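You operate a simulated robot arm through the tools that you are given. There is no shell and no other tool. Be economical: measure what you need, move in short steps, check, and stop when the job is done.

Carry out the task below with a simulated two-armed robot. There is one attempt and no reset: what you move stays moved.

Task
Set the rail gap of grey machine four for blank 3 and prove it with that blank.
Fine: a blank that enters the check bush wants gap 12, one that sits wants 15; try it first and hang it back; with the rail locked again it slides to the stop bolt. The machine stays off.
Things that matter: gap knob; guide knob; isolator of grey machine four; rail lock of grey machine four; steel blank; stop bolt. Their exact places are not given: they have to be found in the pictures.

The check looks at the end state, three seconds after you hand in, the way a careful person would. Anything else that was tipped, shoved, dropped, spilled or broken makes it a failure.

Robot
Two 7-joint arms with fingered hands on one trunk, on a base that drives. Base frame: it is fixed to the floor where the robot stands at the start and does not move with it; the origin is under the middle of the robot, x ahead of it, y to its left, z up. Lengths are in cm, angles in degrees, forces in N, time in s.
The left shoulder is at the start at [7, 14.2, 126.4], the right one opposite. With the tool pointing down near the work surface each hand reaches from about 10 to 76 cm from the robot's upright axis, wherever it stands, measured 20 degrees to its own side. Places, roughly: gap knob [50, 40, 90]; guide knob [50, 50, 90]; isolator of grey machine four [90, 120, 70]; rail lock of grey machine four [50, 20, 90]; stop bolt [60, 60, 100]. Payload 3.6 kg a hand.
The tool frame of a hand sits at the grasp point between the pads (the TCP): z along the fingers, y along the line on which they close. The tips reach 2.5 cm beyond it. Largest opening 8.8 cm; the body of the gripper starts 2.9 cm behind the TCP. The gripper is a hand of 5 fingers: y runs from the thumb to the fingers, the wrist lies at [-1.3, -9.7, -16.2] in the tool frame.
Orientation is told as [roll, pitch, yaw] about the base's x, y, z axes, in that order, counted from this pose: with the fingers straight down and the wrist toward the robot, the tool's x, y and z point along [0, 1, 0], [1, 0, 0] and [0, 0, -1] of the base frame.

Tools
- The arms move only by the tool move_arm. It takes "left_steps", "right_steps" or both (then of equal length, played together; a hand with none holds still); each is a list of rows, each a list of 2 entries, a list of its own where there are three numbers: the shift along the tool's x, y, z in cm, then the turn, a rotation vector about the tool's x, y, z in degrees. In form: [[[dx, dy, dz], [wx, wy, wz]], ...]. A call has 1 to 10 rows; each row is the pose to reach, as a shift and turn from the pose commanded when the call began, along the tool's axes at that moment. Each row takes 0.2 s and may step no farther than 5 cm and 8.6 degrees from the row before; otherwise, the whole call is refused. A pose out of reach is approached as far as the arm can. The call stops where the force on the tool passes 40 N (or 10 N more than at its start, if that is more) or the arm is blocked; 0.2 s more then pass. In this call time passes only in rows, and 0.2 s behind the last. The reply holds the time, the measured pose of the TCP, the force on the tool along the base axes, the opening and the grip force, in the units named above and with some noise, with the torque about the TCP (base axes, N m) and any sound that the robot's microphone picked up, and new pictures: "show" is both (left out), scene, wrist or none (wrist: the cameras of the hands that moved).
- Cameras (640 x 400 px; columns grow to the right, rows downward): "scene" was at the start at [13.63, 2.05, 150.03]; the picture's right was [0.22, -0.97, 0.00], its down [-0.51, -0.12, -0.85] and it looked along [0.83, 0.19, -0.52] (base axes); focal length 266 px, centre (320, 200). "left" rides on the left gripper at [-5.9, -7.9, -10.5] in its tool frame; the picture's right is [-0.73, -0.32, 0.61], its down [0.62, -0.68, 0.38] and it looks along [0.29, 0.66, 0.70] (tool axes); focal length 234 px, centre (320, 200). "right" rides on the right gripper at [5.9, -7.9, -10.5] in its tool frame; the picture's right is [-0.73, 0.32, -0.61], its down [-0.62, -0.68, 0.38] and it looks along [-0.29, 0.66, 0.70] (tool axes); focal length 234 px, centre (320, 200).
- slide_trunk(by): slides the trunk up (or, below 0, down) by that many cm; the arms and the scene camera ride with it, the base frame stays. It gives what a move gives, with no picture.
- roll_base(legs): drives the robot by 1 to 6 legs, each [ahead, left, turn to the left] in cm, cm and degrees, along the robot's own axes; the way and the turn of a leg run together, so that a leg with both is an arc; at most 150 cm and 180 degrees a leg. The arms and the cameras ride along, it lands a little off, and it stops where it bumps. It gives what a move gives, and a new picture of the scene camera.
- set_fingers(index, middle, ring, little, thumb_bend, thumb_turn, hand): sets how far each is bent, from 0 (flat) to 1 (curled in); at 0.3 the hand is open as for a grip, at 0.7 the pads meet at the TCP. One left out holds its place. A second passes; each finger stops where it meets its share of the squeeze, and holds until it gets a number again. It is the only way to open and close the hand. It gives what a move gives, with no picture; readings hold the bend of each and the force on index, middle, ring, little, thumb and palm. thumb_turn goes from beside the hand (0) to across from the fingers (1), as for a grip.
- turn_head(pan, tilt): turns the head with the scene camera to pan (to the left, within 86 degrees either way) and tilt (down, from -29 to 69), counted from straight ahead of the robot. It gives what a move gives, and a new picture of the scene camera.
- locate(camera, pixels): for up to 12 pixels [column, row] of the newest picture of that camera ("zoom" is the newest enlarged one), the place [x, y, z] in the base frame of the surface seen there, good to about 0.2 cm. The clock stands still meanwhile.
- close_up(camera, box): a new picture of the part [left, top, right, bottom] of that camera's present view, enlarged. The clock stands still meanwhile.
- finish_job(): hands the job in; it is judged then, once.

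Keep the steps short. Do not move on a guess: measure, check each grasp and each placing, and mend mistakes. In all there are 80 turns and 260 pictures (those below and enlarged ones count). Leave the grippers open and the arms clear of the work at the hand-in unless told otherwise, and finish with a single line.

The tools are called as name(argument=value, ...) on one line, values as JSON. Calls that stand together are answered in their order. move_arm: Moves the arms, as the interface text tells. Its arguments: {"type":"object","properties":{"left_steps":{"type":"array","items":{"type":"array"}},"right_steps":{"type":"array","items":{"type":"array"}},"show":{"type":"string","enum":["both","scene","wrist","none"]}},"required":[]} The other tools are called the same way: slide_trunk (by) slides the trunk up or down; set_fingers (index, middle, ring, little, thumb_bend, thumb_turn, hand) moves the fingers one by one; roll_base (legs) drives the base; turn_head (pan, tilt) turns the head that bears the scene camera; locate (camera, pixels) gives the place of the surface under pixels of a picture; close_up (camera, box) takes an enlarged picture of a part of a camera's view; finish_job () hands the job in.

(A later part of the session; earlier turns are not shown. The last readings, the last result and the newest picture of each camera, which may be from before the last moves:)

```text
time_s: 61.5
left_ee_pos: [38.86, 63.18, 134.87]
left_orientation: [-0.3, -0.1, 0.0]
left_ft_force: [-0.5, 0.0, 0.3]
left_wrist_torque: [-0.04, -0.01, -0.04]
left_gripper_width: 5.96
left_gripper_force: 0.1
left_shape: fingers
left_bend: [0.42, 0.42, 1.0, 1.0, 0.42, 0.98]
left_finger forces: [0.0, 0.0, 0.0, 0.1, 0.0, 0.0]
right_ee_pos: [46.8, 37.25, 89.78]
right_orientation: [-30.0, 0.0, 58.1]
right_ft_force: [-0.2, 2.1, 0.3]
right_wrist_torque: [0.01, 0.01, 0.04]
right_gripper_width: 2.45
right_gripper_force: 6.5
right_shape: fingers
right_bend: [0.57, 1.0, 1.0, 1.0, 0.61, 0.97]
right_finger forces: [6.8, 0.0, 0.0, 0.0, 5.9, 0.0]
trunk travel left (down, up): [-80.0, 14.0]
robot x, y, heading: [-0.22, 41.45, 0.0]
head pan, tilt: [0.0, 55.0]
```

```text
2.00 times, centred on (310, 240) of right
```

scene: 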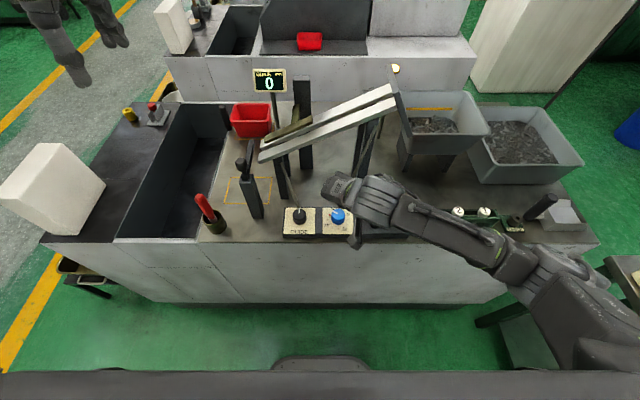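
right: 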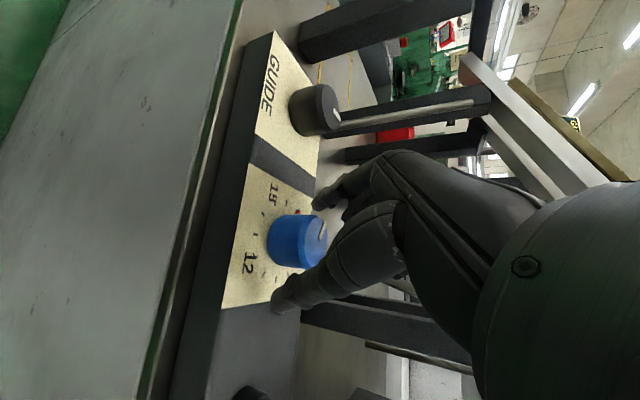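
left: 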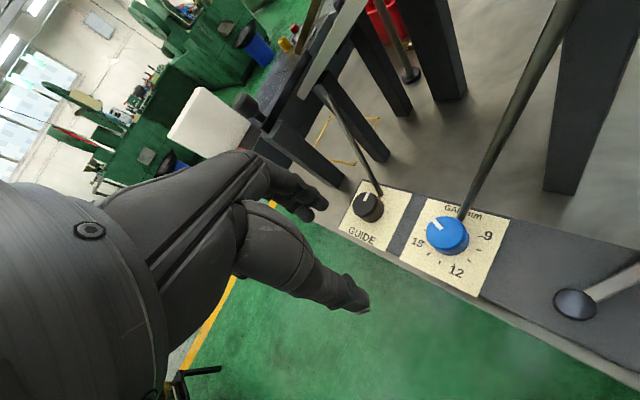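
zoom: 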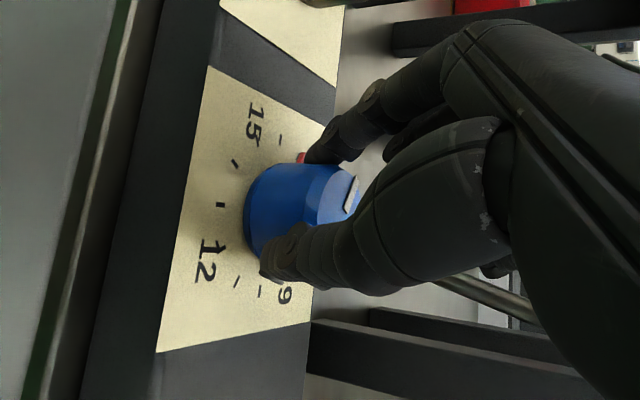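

Good grip. I rotate +24° about the knob's axis and check whether the pointer follows.

move_arm(right_steps=[[[0, -0.2, 0], [-4, 0, -6.93]], [[-0.03, -0.41, 0.02], [-8, 0, -13.86]], [[-0.08, -0.6, 0.05], [-12, 0, -20.8]]], show="none")

close_up(camera="right", box=[220, 140, 400, 340])

close_up(camera="scene", box=[280, 140, 400, 250])

```text
time_s: 62.3
left_ee_pos: [38.86, 63.14, 134.89]
left_orientation: [-0.2, -0.1, 0.1]
left_ft_force: [-1.1, -0.4, 0.1]
left_wrist_torque: [0.01, 0.01, -0.03]
left_gripper_width: 5.95
left_gripper_force: 0.2
left_shape: fingers
left_bend: [0.42, 0.42, 1.0, 1.0, 0.42, 0.98]
left_finger forces: [0.1, 0.0, 0.0, 0.1, 0.0, 0.0]
right_ee_pos: [46.67, 36.7, 89.79]
right_orientation: [-30.0, 0.0, 82.4]
right_ft_force: [0.7, 1.5, 1.9]
right_wrist_torque: [0.06, -0.04, -0.01]
right_gripper_width: 2.36
right_gripper_force: 6.9
right_shape: fingers
right_bend: [0.57, 1.0, 1.0, 1.0, 0.62, 0.97]
right_finger forces: [6.8, 0.0, 0.0, 0.0, 6.1, 0.0]
trunk travel left (down, up): [-80.0, 14.0]
robot x, y, heading: [-0.15, 41.41, 0.5]
head pan, tilt: [0.0, 55.0]
```

```text
2.00 times, centred on (310, 240) of right
```

zoom: 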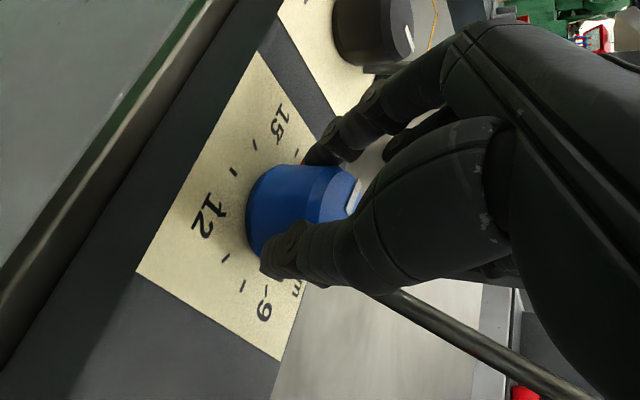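

```text
3.64 times, centred on (340, 195) of scene
```

zoom: 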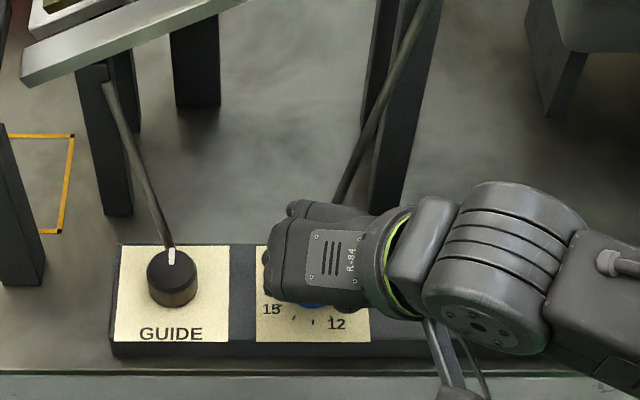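

The pointer turns with the hand. I continue another 32° (total 56°).

move_arm(right_steps=[[[0, -0.2, 0], [-4, 0, -6.93]], [[-0.03, -0.41, 0.02], [-8, 0, -13.86]], [[-0.08, -0.6, 0.05], [-12, 0, -20.8]], [[-0.15, -0.79, 0.09], [-16, 0, -27.7]]], show="none")

close_up(camera="right", box=[220, 140, 400, 340])

close_up(camera="scene", box=[240, 70, 420, 250])

```text
time_s: 63.3
left_ee_pos: [38.88, 63.26, 134.85]
left_orientation: [-0.4, -0.2, 0.1]
left_ft_force: [-0.2, 0.0, 0.1]
left_wrist_torque: [0.04, 0.01, 0.01]
left_gripper_width: 5.93
left_gripper_force: 0.0
left_shape: fingers
left_bend: [0.42, 0.42, 1.0, 1.0, 0.42, 0.98]
left_finger forces: [0.0, 0.0, 0.0, 0.0, 0.1, 0.0]
right_ee_pos: [46.6, 35.97, 89.75]
right_orientation: [-30.0, 0.0, 114.2]
right_ft_force: [-0.6, 2.2, 0.7]
right_wrist_torque: [0.06, 0.03, 0.02]
right_gripper_width: 2.25
right_gripper_force: 5.5
right_shape: fingers
right_bend: [0.58, 1.0, 1.0, 1.0, 0.62, 0.97]
right_finger forces: [6.8, 0.1, 0.1, 0.1, 5.1, 0.0]
trunk travel left (down, up): [-80.0, 14.0]
robot x, y, heading: [0.08, 41.15, 0.1]
head pan, tilt: [0.0, 55.0]
```

```text
2.00 times, centred on (310, 240) of right
```

zoom: 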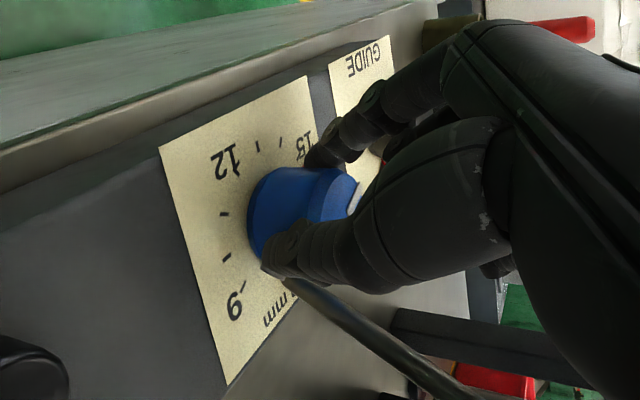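

```text
2.22 times, centred on (330, 160) of scene
```

zoom: 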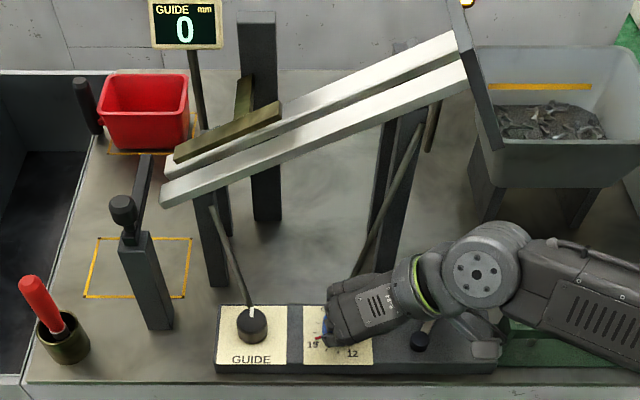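

Turned about 56° (near 15). I open, swing back 56°, regrip and do a second stroke of 56°.

set_fingers(hand="right", index=0.45, thumb_bend=0.45)

move_arm(right_steps=[[[-0.01, 0.2, 0.01], [4, 0, 6.93]], [[-0.05, 0.4, 0.03], [8, 0, 13.86]], [[-0.11, 0.6, 0.06], [12, 0, 20.8]], [[-0.19, 0.78, 0.11], [16, 0, 27.7]], [[-0.3, 0.94, 0.17], [20, 0, 34.6]], [[-0.42, 1.09, 0.24], [24, 0, 41.6]], [[-0.56, 1.22, 0.32], [28, 0, 48.5]]], show="none")

close_up(camera="right", box=[220, 140, 400, 340])

close_up(camera="scene", box=[280, 180, 380, 250])

```text
time_s: 64.3
left_ee_pos: [38.93, 63.09, 134.89]
left_orientation: [-0.4, -0.1, 0.1]
left_ft_force: [-0.4, 0.0, 0.3]
left_wrist_torque: [-0.02, 0.0, 0.0]
left_gripper_width: 5.96
left_gripper_force: 0.0
left_shape: fingers
left_bend: [0.42, 0.42, 1.0, 1.0, 0.42, 0.98]
left_finger forces: [0.0, 0.1, 0.0, 0.0, 0.0, 0.0]
right_ee_pos: [46.57, 35.96, 89.91]
right_orientation: [-30.0, -0.1, 114.0]
right_ft_force: [-0.2, -0.4, 0.4]
right_wrist_torque: [-0.04, -0.02, 0.01]
right_gripper_width: 5.23
right_gripper_force: 0.0
right_shape: fingers
right_bend: [0.45, 1.0, 1.0, 1.0, 0.45, 0.97]
right_finger forces: [0.1, 0.0, 0.0, 0.0, 0.1, 0.0]
trunk travel left (down, up): [-80.0, 14.0]
robot x, y, heading: [-0.07, 41.03, 0.3]
head pan, tilt: [0.0, 55.0]
```

```text
time_s: 65.9
left_ee_pos: [38.79, 63.28, 134.89]
left_orientation: [-0.3, -0.1, 0.1]
left_ft_force: [-0.5, 0.0, 0.6]
left_wrist_torque: [0.01, -0.01, -0.02]
left_gripper_width: 5.93
left_gripper_force: 0.1
left_shape: fingers
left_bend: [0.42, 0.42, 1.0, 1.0, 0.42, 0.98]
left_finger forces: [0.0, 0.0, 0.0, 0.1, 0.1, 0.0]
right_ee_pos: [46.62, 37.26, 89.87]
right_orientation: [-30.0, 0.0, 58.1]
right_ft_force: [0.5, -0.1, 0.3]
right_wrist_torque: [0.03, -0.01, 0.03]
right_gripper_width: 5.25
right_gripper_force: 0.1
right_shape: fingers
right_bend: [0.45, 1.0, 1.0, 1.0, 0.45, 0.97]
right_finger forces: [0.0, 0.0, 0.0, 0.0, 0.0, 0.1]
trunk travel left (down, up): [-80.0, 14.0]
robot x, y, heading: [-0.06, 40.74, 0.0]
head pan, tilt: [0.0, 55.0]
```

```text
2.00 times, centred on (310, 240) of right
```

zoom: 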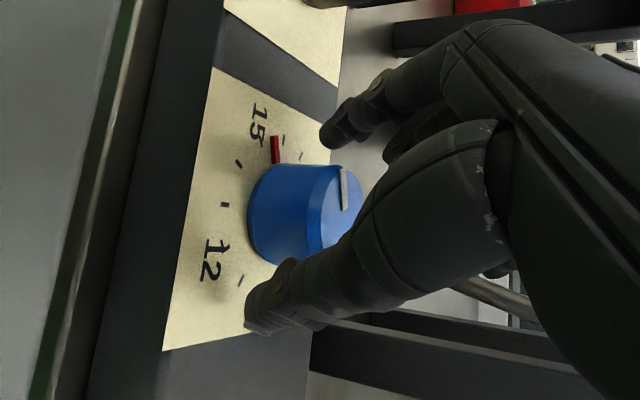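

```text
5.71 times, centred on (330, 215) of scene
```

zoom: 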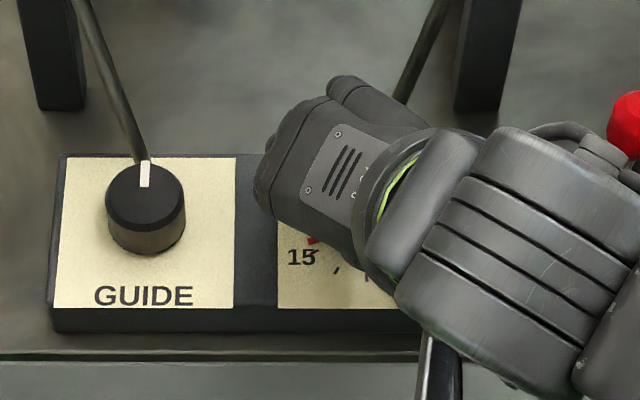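

The red mark turns with the knob – a fine pointer, now at ~15.2. Second stroke.

set_fingers(hand="right", index=0.7, thumb_bend=0.7)

move_arm(right_steps=[[[-0.01, -0.2, 0.01], [-4, 0, -6.93]], [[-0.05, -0.4, 0.03], [-8, 0, -13.86]], [[-0.11, -0.6, 0.06], [-12, 0, -20.8]], [[-0.19, -0.78, 0.11], [-16, 0, -27.7]], [[-0.3, -0.94, 0.17], [-20, 0, -34.6]], [[-0.42, -1.09, 0.24], [-24, 0, -41.6]], [[-0.56, -1.22, 0.32], [-28, 0, -48.5]]], show="none")

set_fingers(hand="right", index=0.45, thumb_bend=0.45)

move_arm(right_steps=[[[-0.01, 0.2, 0.01], [4, 0, 6.93]], [[-0.05, 0.4, 0.03], [8, 0, 13.86]], [[-0.11, 0.6, 0.06], [12, 0, 20.8]], [[-0.19, 0.78, 0.11], [16, 0, 27.7]], [[-0.3, 0.94, 0.17], [20, 0, 34.6]], [[-0.42, 1.09, 0.24], [24, 0, 41.6]], [[-0.56, 1.22, 0.32], [28, 0, 48.5]]], show="none")

close_up(camera="right", box=[220, 140, 400, 340])

```text
time_s: 66.9
left_ee_pos: [38.72, 63.18, 134.89]
left_orientation: [-0.3, -0.1, 0.1]
left_ft_force: [0.4, 0.1, 0.2]
left_wrist_torque: [-0.02, 0.01, 0.03]
left_gripper_width: 5.96
left_gripper_force: 0.1
left_shape: fingers
left_bend: [0.42, 0.42, 1.0, 1.0, 0.42, 0.98]
left_finger forces: [0.0, 0.0, 0.0, 0.1, 0.0, 0.0]
right_ee_pos: [46.6, 37.27, 89.85]
right_orientation: [-30.0, 0.0, 58.1]
right_ft_force: [1.8, 2.1, 0.8]
right_wrist_torque: [0.03, -0.05, 0.02]
right_gripper_width: 2.35
right_gripper_force: 6.2
right_shape: fingers
right_bend: [0.57, 1.0, 1.0, 1.0, 0.62, 0.97]
right_finger forces: [7.0, 0.0, 0.0, 0.0, 5.0, 0.0]
trunk travel left (down, up): [-80.0, 14.0]
robot x, y, heading: [-0.16, 40.93, 0.3]
head pan, tilt: [0.0, 55.0]
```

```text
time_s: 68.5
left_ee_pos: [38.73, 63.05, 134.92]
left_orientation: [-0.2, -0.2, 0.1]
left_ft_force: [-0.2, 0.3, -0.8]
left_wrist_torque: [0.01, -0.01, -0.03]
left_gripper_width: 5.97
left_gripper_force: 0.1
left_shape: fingers
left_bend: [0.42, 0.42, 1.0, 1.0, 0.42, 0.98]
left_finger forces: [0.0, 0.0, 0.1, 0.0, 0.1, 0.1]
right_ee_pos: [46.43, 35.96, 89.85]
right_orientation: [-29.9, 0.0, 114.1]
right_ft_force: [-1.1, 0.3, 2.0]
right_wrist_torque: [0.01, 0.0, -0.02]
right_gripper_width: 2.19
right_gripper_force: 5.8
right_shape: fingers
right_bend: [0.58, 1.0, 1.0, 1.0, 0.62, 0.97]
right_finger forces: [6.2, 0.1, 0.0, 0.1, 6.0, 0.0]
trunk travel left (down, up): [-80.0, 14.0]
robot x, y, heading: [-0.36, 41.28, 0.3]
head pan, tilt: [0.0, 55.0]
```

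```text
time_s: 69.5
left_ee_pos: [38.77, 63.08, 134.9]
left_orientation: [-0.3, -0.1, 0.1]
left_ft_force: [0.3, -0.1, 0.1]
left_wrist_torque: [0.01, 0.04, -0.03]
left_gripper_width: 5.95
left_gripper_force: 0.1
left_shape: fingers
left_bend: [0.42, 0.42, 1.0, 1.0, 0.42, 0.98]
left_finger forces: [0.0, 0.0, 0.0, 0.1, 0.0, 0.1]
right_ee_pos: [46.52, 35.89, 89.75]
right_orientation: [-30.0, 0.0, 114.1]
right_ft_force: [-0.4, -0.4, -0.4]
right_wrist_torque: [0.0, -0.02, -0.02]
right_gripper_width: 5.22
right_gripper_force: 0.1
right_shape: fingers
right_bend: [0.45, 1.0, 1.0, 1.0, 0.45, 0.97]
right_finger forces: [0.1, 0.0, 0.0, 0.0, 0.1, 0.1]
trunk travel left (down, up): [-80.0, 14.0]
robot x, y, heading: [-0.08, 41.12, 0.2]
head pan, tilt: [0.0, 55.0]
```

```text
time_s: 71.1
left_ee_pos: [38.84, 63.18, 134.9]
left_orientation: [-0.2, -0.1, 0.0]
left_ft_force: [0.3, 0.4, 0.1]
left_wrist_torque: [0.0, 0.02, 0.01]
left_gripper_width: 5.94
left_gripper_force: 0.1
left_shape: fingers
left_bend: [0.42, 0.42, 1.0, 1.0, 0.42, 0.98]
left_finger forces: [0.0, 0.0, 0.0, 0.0, 0.0, 0.1]
right_ee_pos: [46.63, 37.28, 89.91]
right_orientation: [-29.9, 0.0, 58.1]
right_ft_force: [0.8, -1.1, -0.2]
right_wrist_torque: [0.01, 0.01, -0.02]
right_gripper_width: 5.23
right_gripper_force: 0.0
right_shape: fingers
right_bend: [0.45, 1.0, 1.0, 1.0, 0.45, 0.97]
right_finger forces: [0.1, 0.1, 0.1, 0.0, 0.0, 0.1]
trunk travel left (down, up): [-80.0, 14.0]
robot x, y, heading: [-0.35, 41.11, 0.0]
head pan, tilt: [0.0, 55.0]
```

```text
2.00 times, centred on (310, 240) of right
```

zoom: 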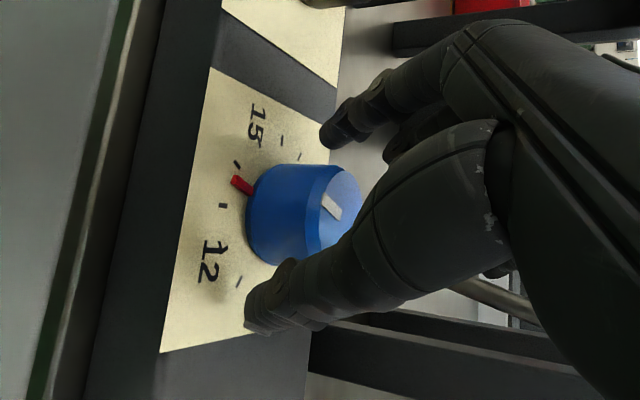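

The red pointer is at about 13.5. I regrip and turn another 44°, then read it.

set_fingers(hand="right", index=0.7, thumb_bend=0.7)

move_arm(right_steps=[[[-0.01, -0.2, 0.01], [-4, 0, -6.93]], [[-0.05, -0.4, 0.03], [-8, 0, -13.86]], [[-0.11, -0.6, 0.06], [-12, 0, -20.8]], [[-0.19, -0.78, 0.11], [-16, 0, -27.7]], [[-0.3, -0.94, 0.17], [-20, 0, -34.6]], [[-0.36, -1.02, 0.21], [-22, 0, -38.1]]], show="none")

close_up(camera="right", box=[220, 140, 380, 300])

close_up(camera="scene", box=[310, 195, 380, 245])

```text
time_s: 72.1
left_ee_pos: [38.75, 63.22, 134.8]
left_orientation: [-0.3, -0.1, 0.1]
left_ft_force: [0.0, -0.6, 0.2]
left_wrist_torque: [0.02, -0.01, -0.01]
left_gripper_width: 5.94
left_gripper_force: 0.0
left_shape: fingers
left_bend: [0.42, 0.42, 1.0, 1.0, 0.42, 0.98]
left_finger forces: [0.1, 0.0, 0.0, 0.0, 0.0, 0.1]
right_ee_pos: [46.65, 37.19, 89.78]
right_orientation: [-30.1, 0.0, 58.0]
right_ft_force: [-0.2, 0.3, 0.5]
right_wrist_torque: [0.02, -0.05, -0.03]
right_gripper_width: 2.38
right_gripper_force: 6.1
right_shape: fingers
right_bend: [0.57, 1.0, 1.0, 1.0, 0.61, 0.97]
right_finger forces: [7.0, 0.0, 0.0, 0.1, 5.8, 0.0]
trunk travel left (down, up): [-80.0, 14.0]
robot x, y, heading: [-0.2, 41.41, 0.2]
head pan, tilt: [0.0, 55.0]
```

```text
time_s: 73.5
left_ee_pos: [38.79, 63.2, 134.92]
left_orientation: [-0.3, -0.2, 0.1]
left_ft_force: [-0.1, 0.3, -0.3]
left_wrist_torque: [-0.02, 0.0, -0.01]
left_gripper_width: 5.94
left_gripper_force: 0.1
left_shape: fingers
left_bend: [0.42, 0.42, 1.0, 1.0, 0.42, 0.98]
left_finger forces: [0.0, 0.0, 0.1, 0.0, 0.0, 0.0]
right_ee_pos: [46.49, 36.0, 89.85]
right_orientation: [-30.0, 0.1, 102.2]
right_ft_force: [-0.3, 1.2, 0.3]
right_wrist_torque: [0.06, 0.02, 0.0]
right_gripper_width: 2.24
right_gripper_force: 5.4
right_shape: fingers
right_bend: [0.57, 1.0, 1.0, 1.0, 0.62, 0.97]
right_finger forces: [5.7, 0.0, 0.1, 0.0, 5.0, 0.0]
trunk travel left (down, up): [-80.0, 14.0]
robot x, y, heading: [-0.05, 40.94, -0.1]
head pan, tilt: [0.0, 55.0]
```

```text
2.50 times, centred on (300, 220) of right
```

zoom: 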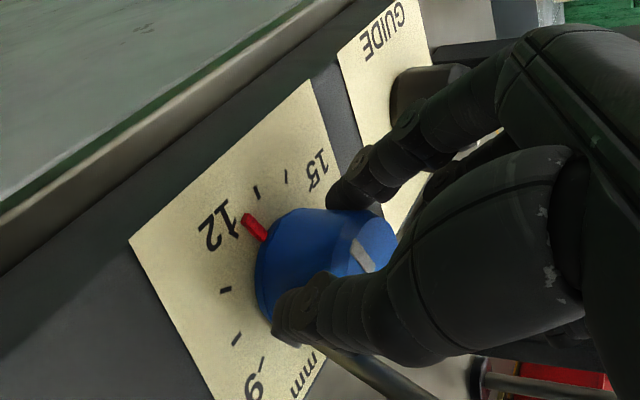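

```text
8.00 times, centred on (345, 220) of scene
```

zoom: 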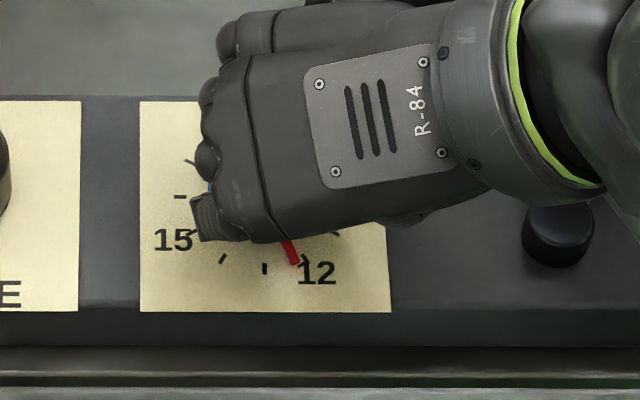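

Pointer reads about 12.3. I turn 8° more and read again.

move_arm(right_steps=[[[-0.01, -0.2, 0.01], [-4, 0, -6.93]]], show="none")

set_fingers(hand="right", index=0.45, thumb_bend=0.45)

move_arm(right_steps=[[[-0.01, 0.2, 0.01], [4, 0, 6.93]], [[-0.05, 0.4, 0.03], [8, 0, 13.86]], [[-0.11, 0.6, 0.06], [12, 0, 20.8]], [[-0.19, 0.78, 0.11], [16, 0, 27.7]], [[-0.3, 0.94, 0.17], [20, 0, 34.6]], [[-0.42, 1.09, 0.24], [24, 0, 41.6]], [[-0.48, 1.15, 0.28], [26, 0, 45]]], show="none")

close_up(camera="right", box=[240, 160, 340, 280])

close_up(camera="scene", box=[310, 195, 380, 245])

```text
time_s: 73.9
left_ee_pos: [38.62, 63.2, 134.89]
left_orientation: [-0.3, -0.1, 0.1]
left_ft_force: [0.2, -0.2, 0.0]
left_wrist_torque: [0.03, 0.0, -0.02]
left_gripper_width: 5.95
left_gripper_force: 0.1
left_shape: fingers
left_bend: [0.42, 0.42, 1.0, 1.0, 0.42, 0.98]
left_finger forces: [0.1, 0.0, 0.0, 0.0, 0.0, 0.0]
right_ee_pos: [46.5, 35.87, 89.77]
right_orientation: [-30.1, 0.0, 110.2]
right_ft_force: [-2.6, 0.1, 2.3]
right_wrist_torque: [0.03, 0.05, -0.01]
right_gripper_width: 2.12
right_gripper_force: 6.5
right_shape: fingers
right_bend: [0.58, 1.0, 1.0, 1.0, 0.63, 0.97]
right_finger forces: [6.0, 0.1, 0.1, 0.1, 6.2, 0.1]
trunk travel left (down, up): [-80.0, 14.0]
robot x, y, heading: [-0.06, 41.05, 0.2]
head pan, tilt: [0.0, 55.0]
```

```text
time_s: 74.9
left_ee_pos: [38.78, 63.05, 134.85]
left_orientation: [-0.4, -0.2, 0.1]
left_ft_force: [-1.0, 0.0, 0.1]
left_wrist_torque: [0.02, 0.0, 0.0]
left_gripper_width: 5.94
left_gripper_force: 0.2
left_shape: fingers
left_bend: [0.42, 0.42, 1.0, 1.0, 0.42, 0.98]
left_finger forces: [0.1, 0.1, 0.1, 0.1, 0.0, 0.0]
right_ee_pos: [46.45, 35.82, 89.92]
right_orientation: [-30.0, 0.0, 110.0]
right_ft_force: [0.4, 0.0, -0.3]
right_wrist_torque: [-0.03, 0.03, -0.04]
right_gripper_width: 5.18
right_gripper_force: 0.1
right_shape: fingers
right_bend: [0.45, 1.0, 1.0, 1.0, 0.45, 0.97]
right_finger forces: [0.0, 0.0, 0.0, 0.1, 0.0, 0.0]
trunk travel left (down, up): [-80.0, 14.0]
robot x, y, heading: [-0.39, 41.26, 0.3]
head pan, tilt: [0.0, 55.0]
```

```text
time_s: 76.5
left_ee_pos: [38.7, 63.21, 134.81]
left_orientation: [-0.3, -0.1, 0.1]
left_ft_force: [0.6, 0.0, 0.1]
left_wrist_torque: [-0.01, -0.01, 0.01]
left_gripper_width: 5.96
left_gripper_force: 0.1
left_shape: fingers
left_bend: [0.42, 0.42, 1.0, 1.0, 0.42, 0.98]
left_finger forces: [0.0, 0.0, 0.1, 0.1, 0.0, 0.1]
right_ee_pos: [46.67, 37.27, 89.82]
right_orientation: [-30.0, 0.0, 58.0]
right_ft_force: [0.3, 1.0, 0.4]
right_wrist_torque: [-0.04, 0.03, 0.03]
right_gripper_width: 5.25
right_gripper_force: 0.1
right_shape: fingers
right_bend: [0.45, 1.0, 1.0, 1.0, 0.45, 0.97]
right_finger forces: [0.0, 0.0, 0.1, 0.0, 0.1, 0.0]
trunk travel left (down, up): [-80.0, 14.0]
robot x, y, heading: [-0.35, 41.21, 0.2]
head pan, tilt: [0.0, 55.0]
```

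```text
3.33 times, centred on (290, 220) of right
```

zoom: 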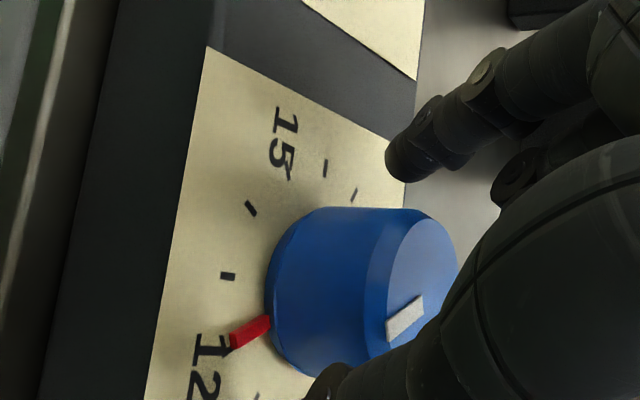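

```text
8.00 times, centred on (345, 220) of scene
```

zoom: 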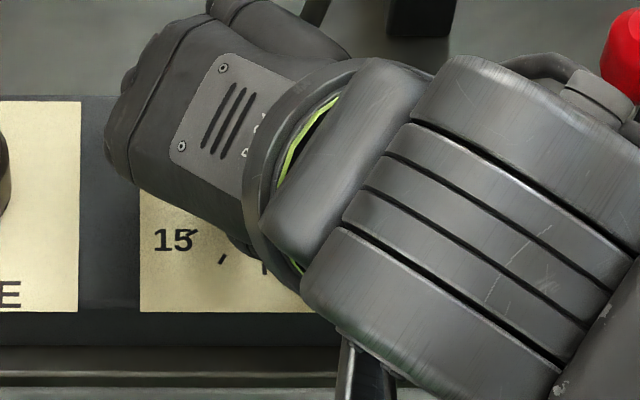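

The red pointer is close to the 12 tick. I lift the hand off and back to read it properly.

move_arm(right_steps=[[[-1.5, 0, -2.6], [0, 0, 0]], [[-3.5, 0, -6.1], [0, 0, 0]], [[-5, -2, -8.7], [0, 0, 0]], [[-6, -6, -10.4], [0, 0, 0]], [[-6, -10.5, -10.4], [0, 0, 0]]], show="none")

close_up(camera="scene", box=[315, 195, 365, 240])

close_up(camera="right", box=[100, 60, 300, 240])

```text
time_s: 77.7
left_ee_pos: [38.5, 62.97, 134.93]
left_orientation: [-0.2, -0.3, 0.1]
left_ft_force: [-0.4, 0.0, 0.7]
left_wrist_torque: [0.04, 0.01, 0.01]
left_gripper_width: 5.95
left_gripper_force: 0.0
left_shape: fingers
left_bend: [0.42, 0.42, 1.0, 1.0, 0.42, 0.98]
left_finger forces: [0.1, 0.0, 0.1, 0.0, 0.0, 0.0]
right_ee_pos: [40.91, 28.26, 101.87]
right_orientation: [-30.0, -0.3, 58.2]
right_ft_force: [-0.4, -0.2, 0.4]
right_wrist_torque: [0.01, 0.02, 0.0]
right_gripper_width: 5.22
right_gripper_force: 0.0
right_shape: fingers
right_bend: [0.45, 1.0, 1.0, 1.0, 0.45, 0.97]
right_finger forces: [0.0, 0.0, 0.1, 0.0, 0.1, 0.0]
trunk travel left (down, up): [-80.0, 14.0]
robot x, y, heading: [0.09, 40.76, 0.3]
head pan, tilt: [0.0, 55.0]
```

```text
8.89 times, centred on (340, 218) of scene
```

zoom: 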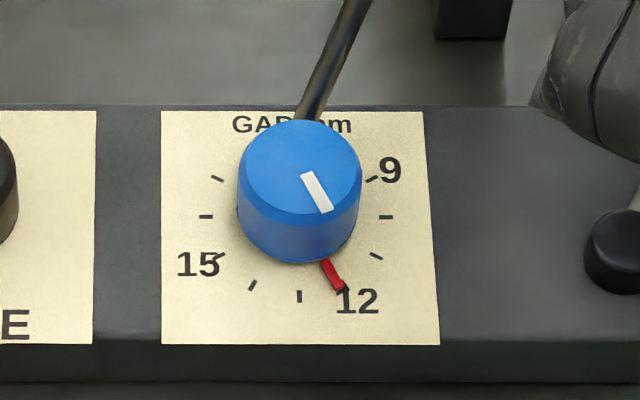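

```text
2.22 times, centred on (200, 150) of right
```

zoom: 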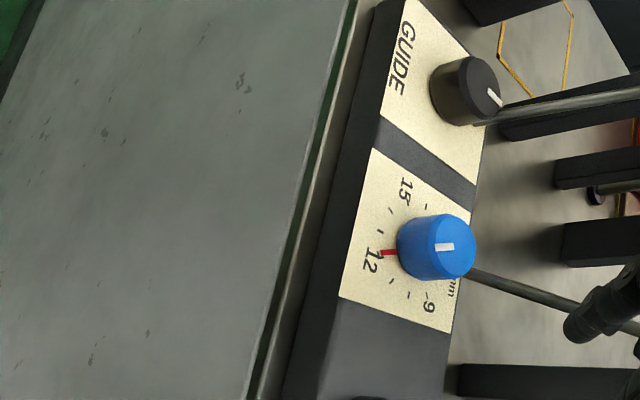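

close_up(camera="scene", box=[325, 207, 355, 232])

locate(camera="zoom", pixels=[[320, 200], [100, 200], [500, 200]])

```text
16.00 times, centred on (340, 220) of scene
```

zoom: 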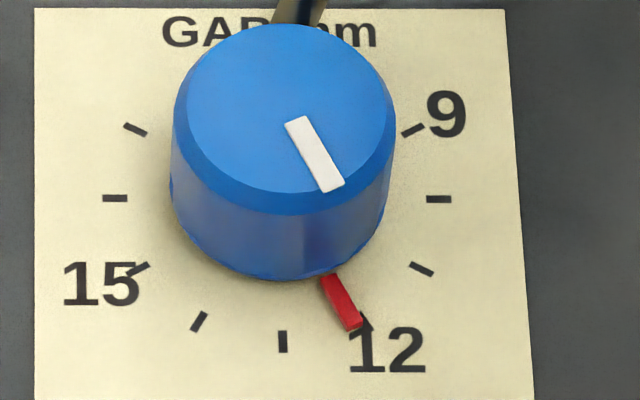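

```text
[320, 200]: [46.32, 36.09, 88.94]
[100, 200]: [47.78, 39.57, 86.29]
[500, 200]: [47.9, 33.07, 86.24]
```

The pointer reads 12.1 – within a tenth of the mark. Next: lock the rail again. I locate the lever and return the right hand upright above it.

set_fingers(hand="right", index=0.45, middle=0.45, thumb_bend=0.45)

move_arm(right_steps=[[[0, 0, 0], [0, 7.5, 0]], [[0, 0, 0], [0, 15, 0]], [[0, 0, 0], [0, 22.5, 0]], [[0, 0, 0], [0, 30, 0]]], show="both")

close_up(camera="scene", box=[360, 185, 420, 235])

locate(camera="scene", pixels=[[384, 199], [380, 203], [389, 203], [384, 205], [374, 223], [380, 214]])

```text
time_s: 78.7
left_ee_pos: [38.78, 63.2, 134.84]
left_orientation: [-0.3, -0.1, 0.1]
left_ft_force: [0.3, -0.1, 1.1]
left_wrist_torque: [0.04, 0.02, -0.03]
left_gripper_width: 5.95
left_gripper_force: 0.0
left_shape: fingers
left_bend: [0.42, 0.42, 1.0, 1.0, 0.42, 0.98]
left_finger forces: [0.1, 0.1, 0.0, 0.0, 0.0, 0.1]
right_ee_pos: [41.11, 28.47, 101.66]
right_orientation: [-30.1, 0.1, 58.2]
right_ft_force: [0.3, 0.0, -1.1]
right_wrist_torque: [0.01, 0.01, 0.02]
right_gripper_width: 5.25
right_gripper_force: 0.1
right_shape: fingers
right_bend: [0.45, 0.45, 1.0, 1.0, 0.45, 0.97]
right_finger forces: [0.0, 0.0, 0.0, 0.0, 0.0, 0.1]
trunk travel left (down, up): [-80.0, 14.0]
robot x, y, heading: [-0.06, 41.35, -0.1]
head pan, tilt: [0.0, 55.0]
```

```text
time_s: 79.7
left_ee_pos: [38.65, 63.15, 134.92]
left_orientation: [-0.4, 0.0, 0.2]
left_ft_force: [-0.6, -1.0, 0.0]
left_wrist_torque: [0.0, -0.03, -0.01]
left_gripper_width: 5.95
left_gripper_force: 0.1
left_shape: fingers
left_bend: [0.42, 0.42, 1.0, 1.0, 0.42, 0.98]
left_finger forces: [0.1, 0.1, 0.1, 0.0, 0.1, 0.1]
right_ee_pos: [41.06, 28.29, 101.84]
right_orientation: [0.2, 0.1, 58.1]
right_ft_force: [-0.3, -0.2, -0.4]
right_wrist_torque: [0.02, -0.01, 0.0]
right_gripper_width: 5.22
right_gripper_force: 0.1
right_shape: fingers
right_bend: [0.45, 0.45, 1.0, 1.0, 0.45, 0.97]
right_finger forces: [0.0, 0.0, 0.0, 0.0, 0.1, 0.0]
trunk travel left (down, up): [-80.0, 14.0]
robot x, y, heading: [0.08, 41.22, 0.2]
head pan, tilt: [0.0, 55.0]
```

scene: 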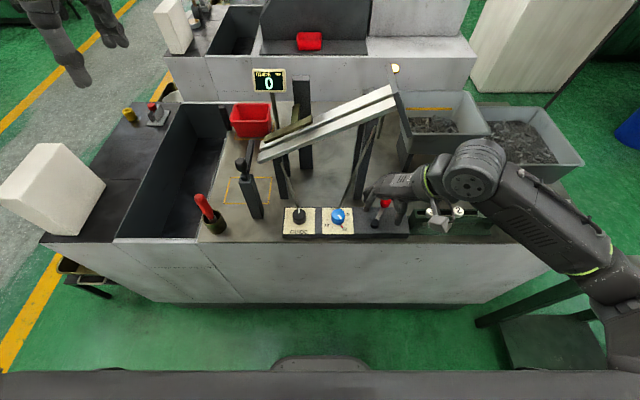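
right: 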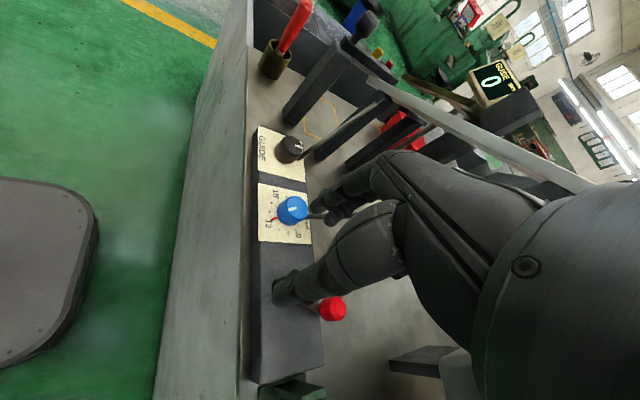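

```text
8.00 times, centred on (390, 210) of scene
```

zoom: 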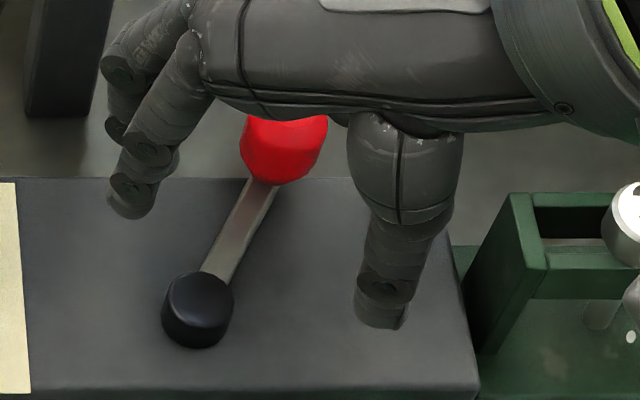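

```text
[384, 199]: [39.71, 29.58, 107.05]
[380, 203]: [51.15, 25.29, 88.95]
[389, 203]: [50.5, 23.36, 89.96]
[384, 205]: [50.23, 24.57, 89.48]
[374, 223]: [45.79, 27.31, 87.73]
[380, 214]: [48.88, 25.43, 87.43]
```

move_arm(right_steps=[[[-3.5, 0.7, 0], [0, 0, 0]], [[-7, 1.5, 0], [0, 0, 0]], [[-10.6, 2.2, 2], [0, 0, 0]], [[-10.6, 2.2, 6], [0, 0, 0]]], show="wrist")

close_up(camera="right", box=[200, 160, 360, 320])

locate(camera="zoom", pixels=[[345, 235], [320, 215], [370, 250], [330, 280], [290, 250]])

```text
time_s: 80.7
left_ee_pos: [38.86, 63.12, 134.79]
left_orientation: [-0.3, -0.1, 0.1]
left_ft_force: [-0.8, -0.3, -0.8]
left_wrist_torque: [0.0, -0.01, 0.0]
left_gripper_width: 5.93
left_gripper_force: 0.0
left_shape: fingers
left_bend: [0.42, 0.42, 1.0, 1.0, 0.42, 0.98]
left_finger forces: [0.1, 0.0, 0.0, 0.1, 0.1, 0.1]
right_ee_pos: [51.44, 24.41, 95.72]
right_orientation: [0.0, 0.0, 58.3]
right_ft_force: [0.0, 0.1, -0.1]
right_wrist_torque: [-0.01, 0.02, 0.0]
right_gripper_width: 5.23
right_gripper_force: 0.0
right_shape: fingers
right_bend: [0.45, 0.45, 1.0, 1.0, 0.45, 0.98]
right_finger forces: [0.0, 0.0, 0.0, 0.0, 0.1, 0.0]
trunk travel left (down, up): [-80.0, 14.0]
robot x, y, heading: [-0.2, 41.07, 0.3]
head pan, tilt: [0.0, 55.0]
```

right: 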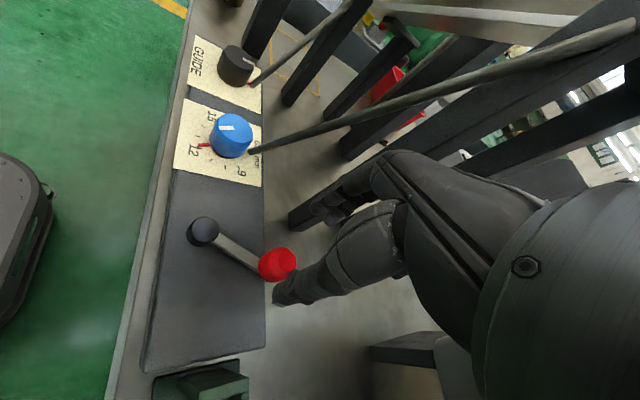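

```text
2.50 times, centred on (280, 240) of right
```

zoom: 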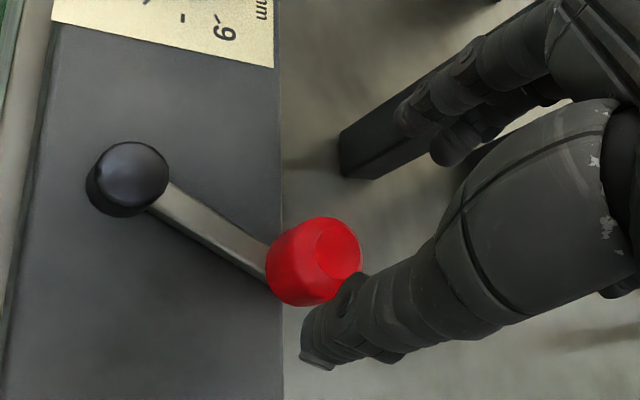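

```text
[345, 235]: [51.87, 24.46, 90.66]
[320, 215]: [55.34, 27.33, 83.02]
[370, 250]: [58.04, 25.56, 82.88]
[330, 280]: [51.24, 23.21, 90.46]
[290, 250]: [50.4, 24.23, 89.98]
```

move_arm(right_steps=[[[0, -0.3, 2.3], [0, 0, 0]], [[0, -0.3, 4.6], [0, 0, 0]]], show="none")

set_fingers(hand="right", index=0.66, middle=0.66, thumb_bend=0.66)

close_up(camera="right", box=[200, 160, 360, 320])

```text
time_s: 81.3
left_ee_pos: [38.82, 63.01, 134.88]
left_orientation: [-0.3, -0.1, 0.1]
left_ft_force: [-0.8, -1.0, 0.2]
left_wrist_torque: [0.01, 0.01, 0.04]
left_gripper_width: 5.95
left_gripper_force: 0.1
left_shape: fingers
left_bend: [0.42, 0.42, 1.0, 1.0, 0.42, 0.98]
left_finger forces: [0.0, 0.0, 0.0, 0.1, 0.1, 0.1]
right_ee_pos: [51.13, 24.27, 91.11]
right_orientation: [0.0, 0.1, 58.1]
right_ft_force: [0.2, 0.3, -0.1]
right_wrist_torque: [0.01, -0.01, 0.03]
right_gripper_width: 5.23
right_gripper_force: 0.0
right_shape: fingers
right_bend: [0.45, 0.45, 1.0, 1.0, 0.45, 0.98]
right_finger forces: [0.0, 0.0, 0.0, 0.0, 0.1, 0.0]
trunk travel left (down, up): [-80.0, 14.0]
robot x, y, heading: [-0.19, 41.08, -0.0]
head pan, tilt: [0.0, 55.0]
```

```text
time_s: 82.3
left_ee_pos: [38.8, 63.24, 134.78]
left_orientation: [-0.3, -0.2, 0.2]
left_ft_force: [0.1, -0.4, 0.4]
left_wrist_torque: [-0.01, 0.0, 0.01]
left_gripper_width: 5.96
left_gripper_force: 0.1
left_shape: fingers
left_bend: [0.42, 0.42, 1.0, 1.0, 0.42, 0.98]
left_finger forces: [0.0, 0.0, 0.0, 0.0, 0.0, 0.0]
right_ee_pos: [51.19, 24.26, 91.15]
right_orientation: [0.0, 0.0, 58.1]
right_ft_force: [0.5, 1.4, -1.1]
right_wrist_torque: [0.05, -0.04, 0.01]
right_gripper_width: 1.3
right_gripper_force: 3.4
right_shape: fingers
right_bend: [0.64, 0.62, 1.0, 1.0, 0.62, 0.97]
right_finger forces: [1.2, 2.7, 0.1, 0.0, 2.3, 0.1]
trunk travel left (down, up): [-80.0, 14.0]
robot x, y, heading: [-0.28, 40.57, -0.1]
head pan, tilt: [0.0, 55.0]
```

```text
2.50 times, centred on (280, 240) of right
```

zoom: 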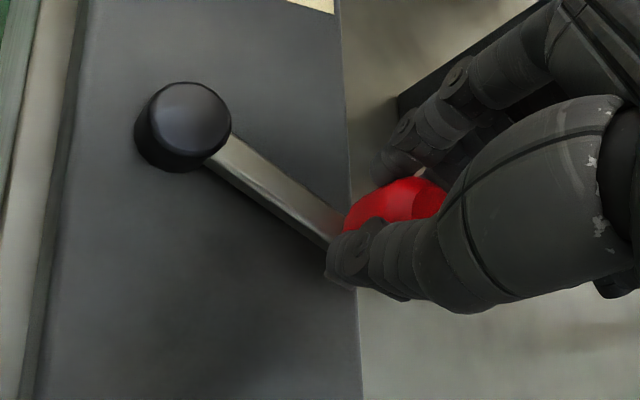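

Gripped. I swing the lever back along its arc; first half.

move_arm(right_steps=[[[0.1, -1.1, 0], [0, 0, 8]], [[0.36, -2.11, 0], [0, 0, 16]], [[0.81, -3.06, 0], [0, 0, 24]], [[1.41, -3.9, 0], [0, 0, 32]]], show="none")

close_up(camera="right", box=[200, 160, 360, 320])

```text
time_s: 83.3
left_ee_pos: [38.75, 63.13, 134.93]
left_orientation: [-0.3, -0.1, 0.2]
left_ft_force: [-0.7, 0.1, 0.3]
left_wrist_torque: [0.03, -0.03, -0.02]
left_gripper_width: 5.98
left_gripper_force: 0.1
left_shape: fingers
left_bend: [0.42, 0.42, 1.0, 1.0, 0.42, 0.98]
left_finger forces: [0.0, 0.0, 0.0, 0.0, 0.0, 0.0]
right_ee_pos: [47.8, 21.8, 91.12]
right_orientation: [0.0, 0.0, 26.0]
right_ft_force: [1.3, 0.1, -2.6]
right_wrist_torque: [0.01, -0.03, -0.01]
right_gripper_width: 1.2
right_gripper_force: 3.3
right_shape: fingers
right_bend: [0.64, 0.63, 1.0, 1.0, 0.63, 0.96]
right_finger forces: [1.0, 2.4, 0.1, 0.0, 2.7, 0.0]
trunk travel left (down, up): [-80.0, 14.0]
robot x, y, heading: [-0.35, 41.05, 0.1]
head pan, tilt: [0.0, 55.0]
```

```text
2.50 times, centred on (280, 240) of right
```

zoom: 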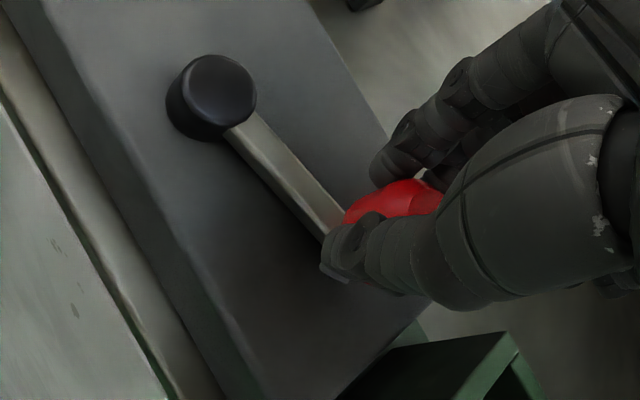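

move_arm(right_steps=[[[0.23, -1.02, 0], [0, 0, 8]], [[0.65, -1.99, 0], [0, 0, 16]], [[1.02, -2.61, 0], [0, 0, 22]], [[1.21, -2.87, 0], [0, 0, 24]], [[1.37, -3.04, 0], [0, 0, 26]], [[1.55, -3.26, 0], [0, 0, 26]]], show="wrist")

close_up(camera="right", box=[200, 160, 360, 320])

```text
time_s: 84.7
left_ee_pos: [39.04, 63.23, 134.85]
left_orientation: [-0.3, 0.0, 0.1]
left_ft_force: [0.1, 0.0, -0.1]
left_wrist_torque: [0.02, -0.03, 0.0]
left_gripper_width: 5.99
left_gripper_force: 0.2
left_shape: fingers
left_bend: [0.42, 0.42, 1.0, 1.0, 0.42, 0.98]
left_finger forces: [0.1, 0.0, 0.0, 0.0, 0.0, 0.1]
right_ee_pos: [44.64, 21.66, 91.24]
right_orientation: [0.0, 0.0, 0.1]
right_ft_force: [15.9, -0.1, 7.2]
right_wrist_torque: [-0.02, -0.52, 0.1]
right_gripper_width: 1.69
right_gripper_force: 7.2
right_shape: fingers
right_bend: [0.57, 0.56, 1.0, 1.0, 0.66, 0.97]
right_finger forces: [5.6, 9.6, 0.0, 0.1, 0.1, 0.1]
trunk travel left (down, up): [-80.0, 14.0]
robot x, y, heading: [-0.26, 40.95, 0.1]
head pan, tilt: [0.0, 55.0]
```

right: 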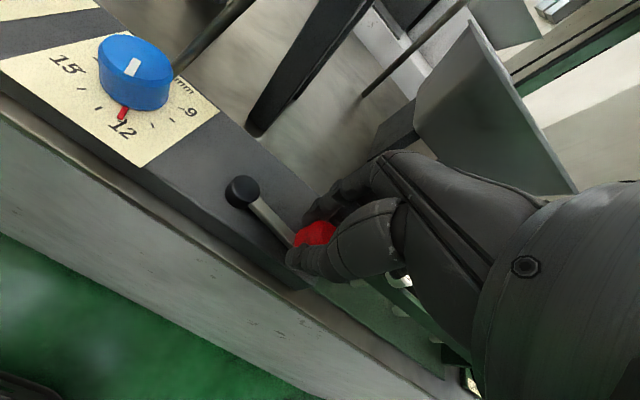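

```text
2.50 times, centred on (280, 240) of right
```

zoom: 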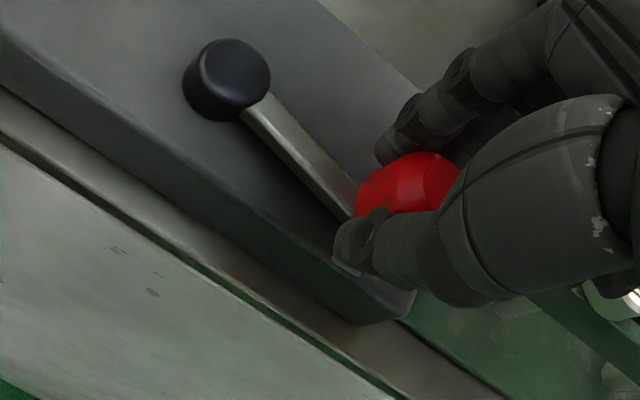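

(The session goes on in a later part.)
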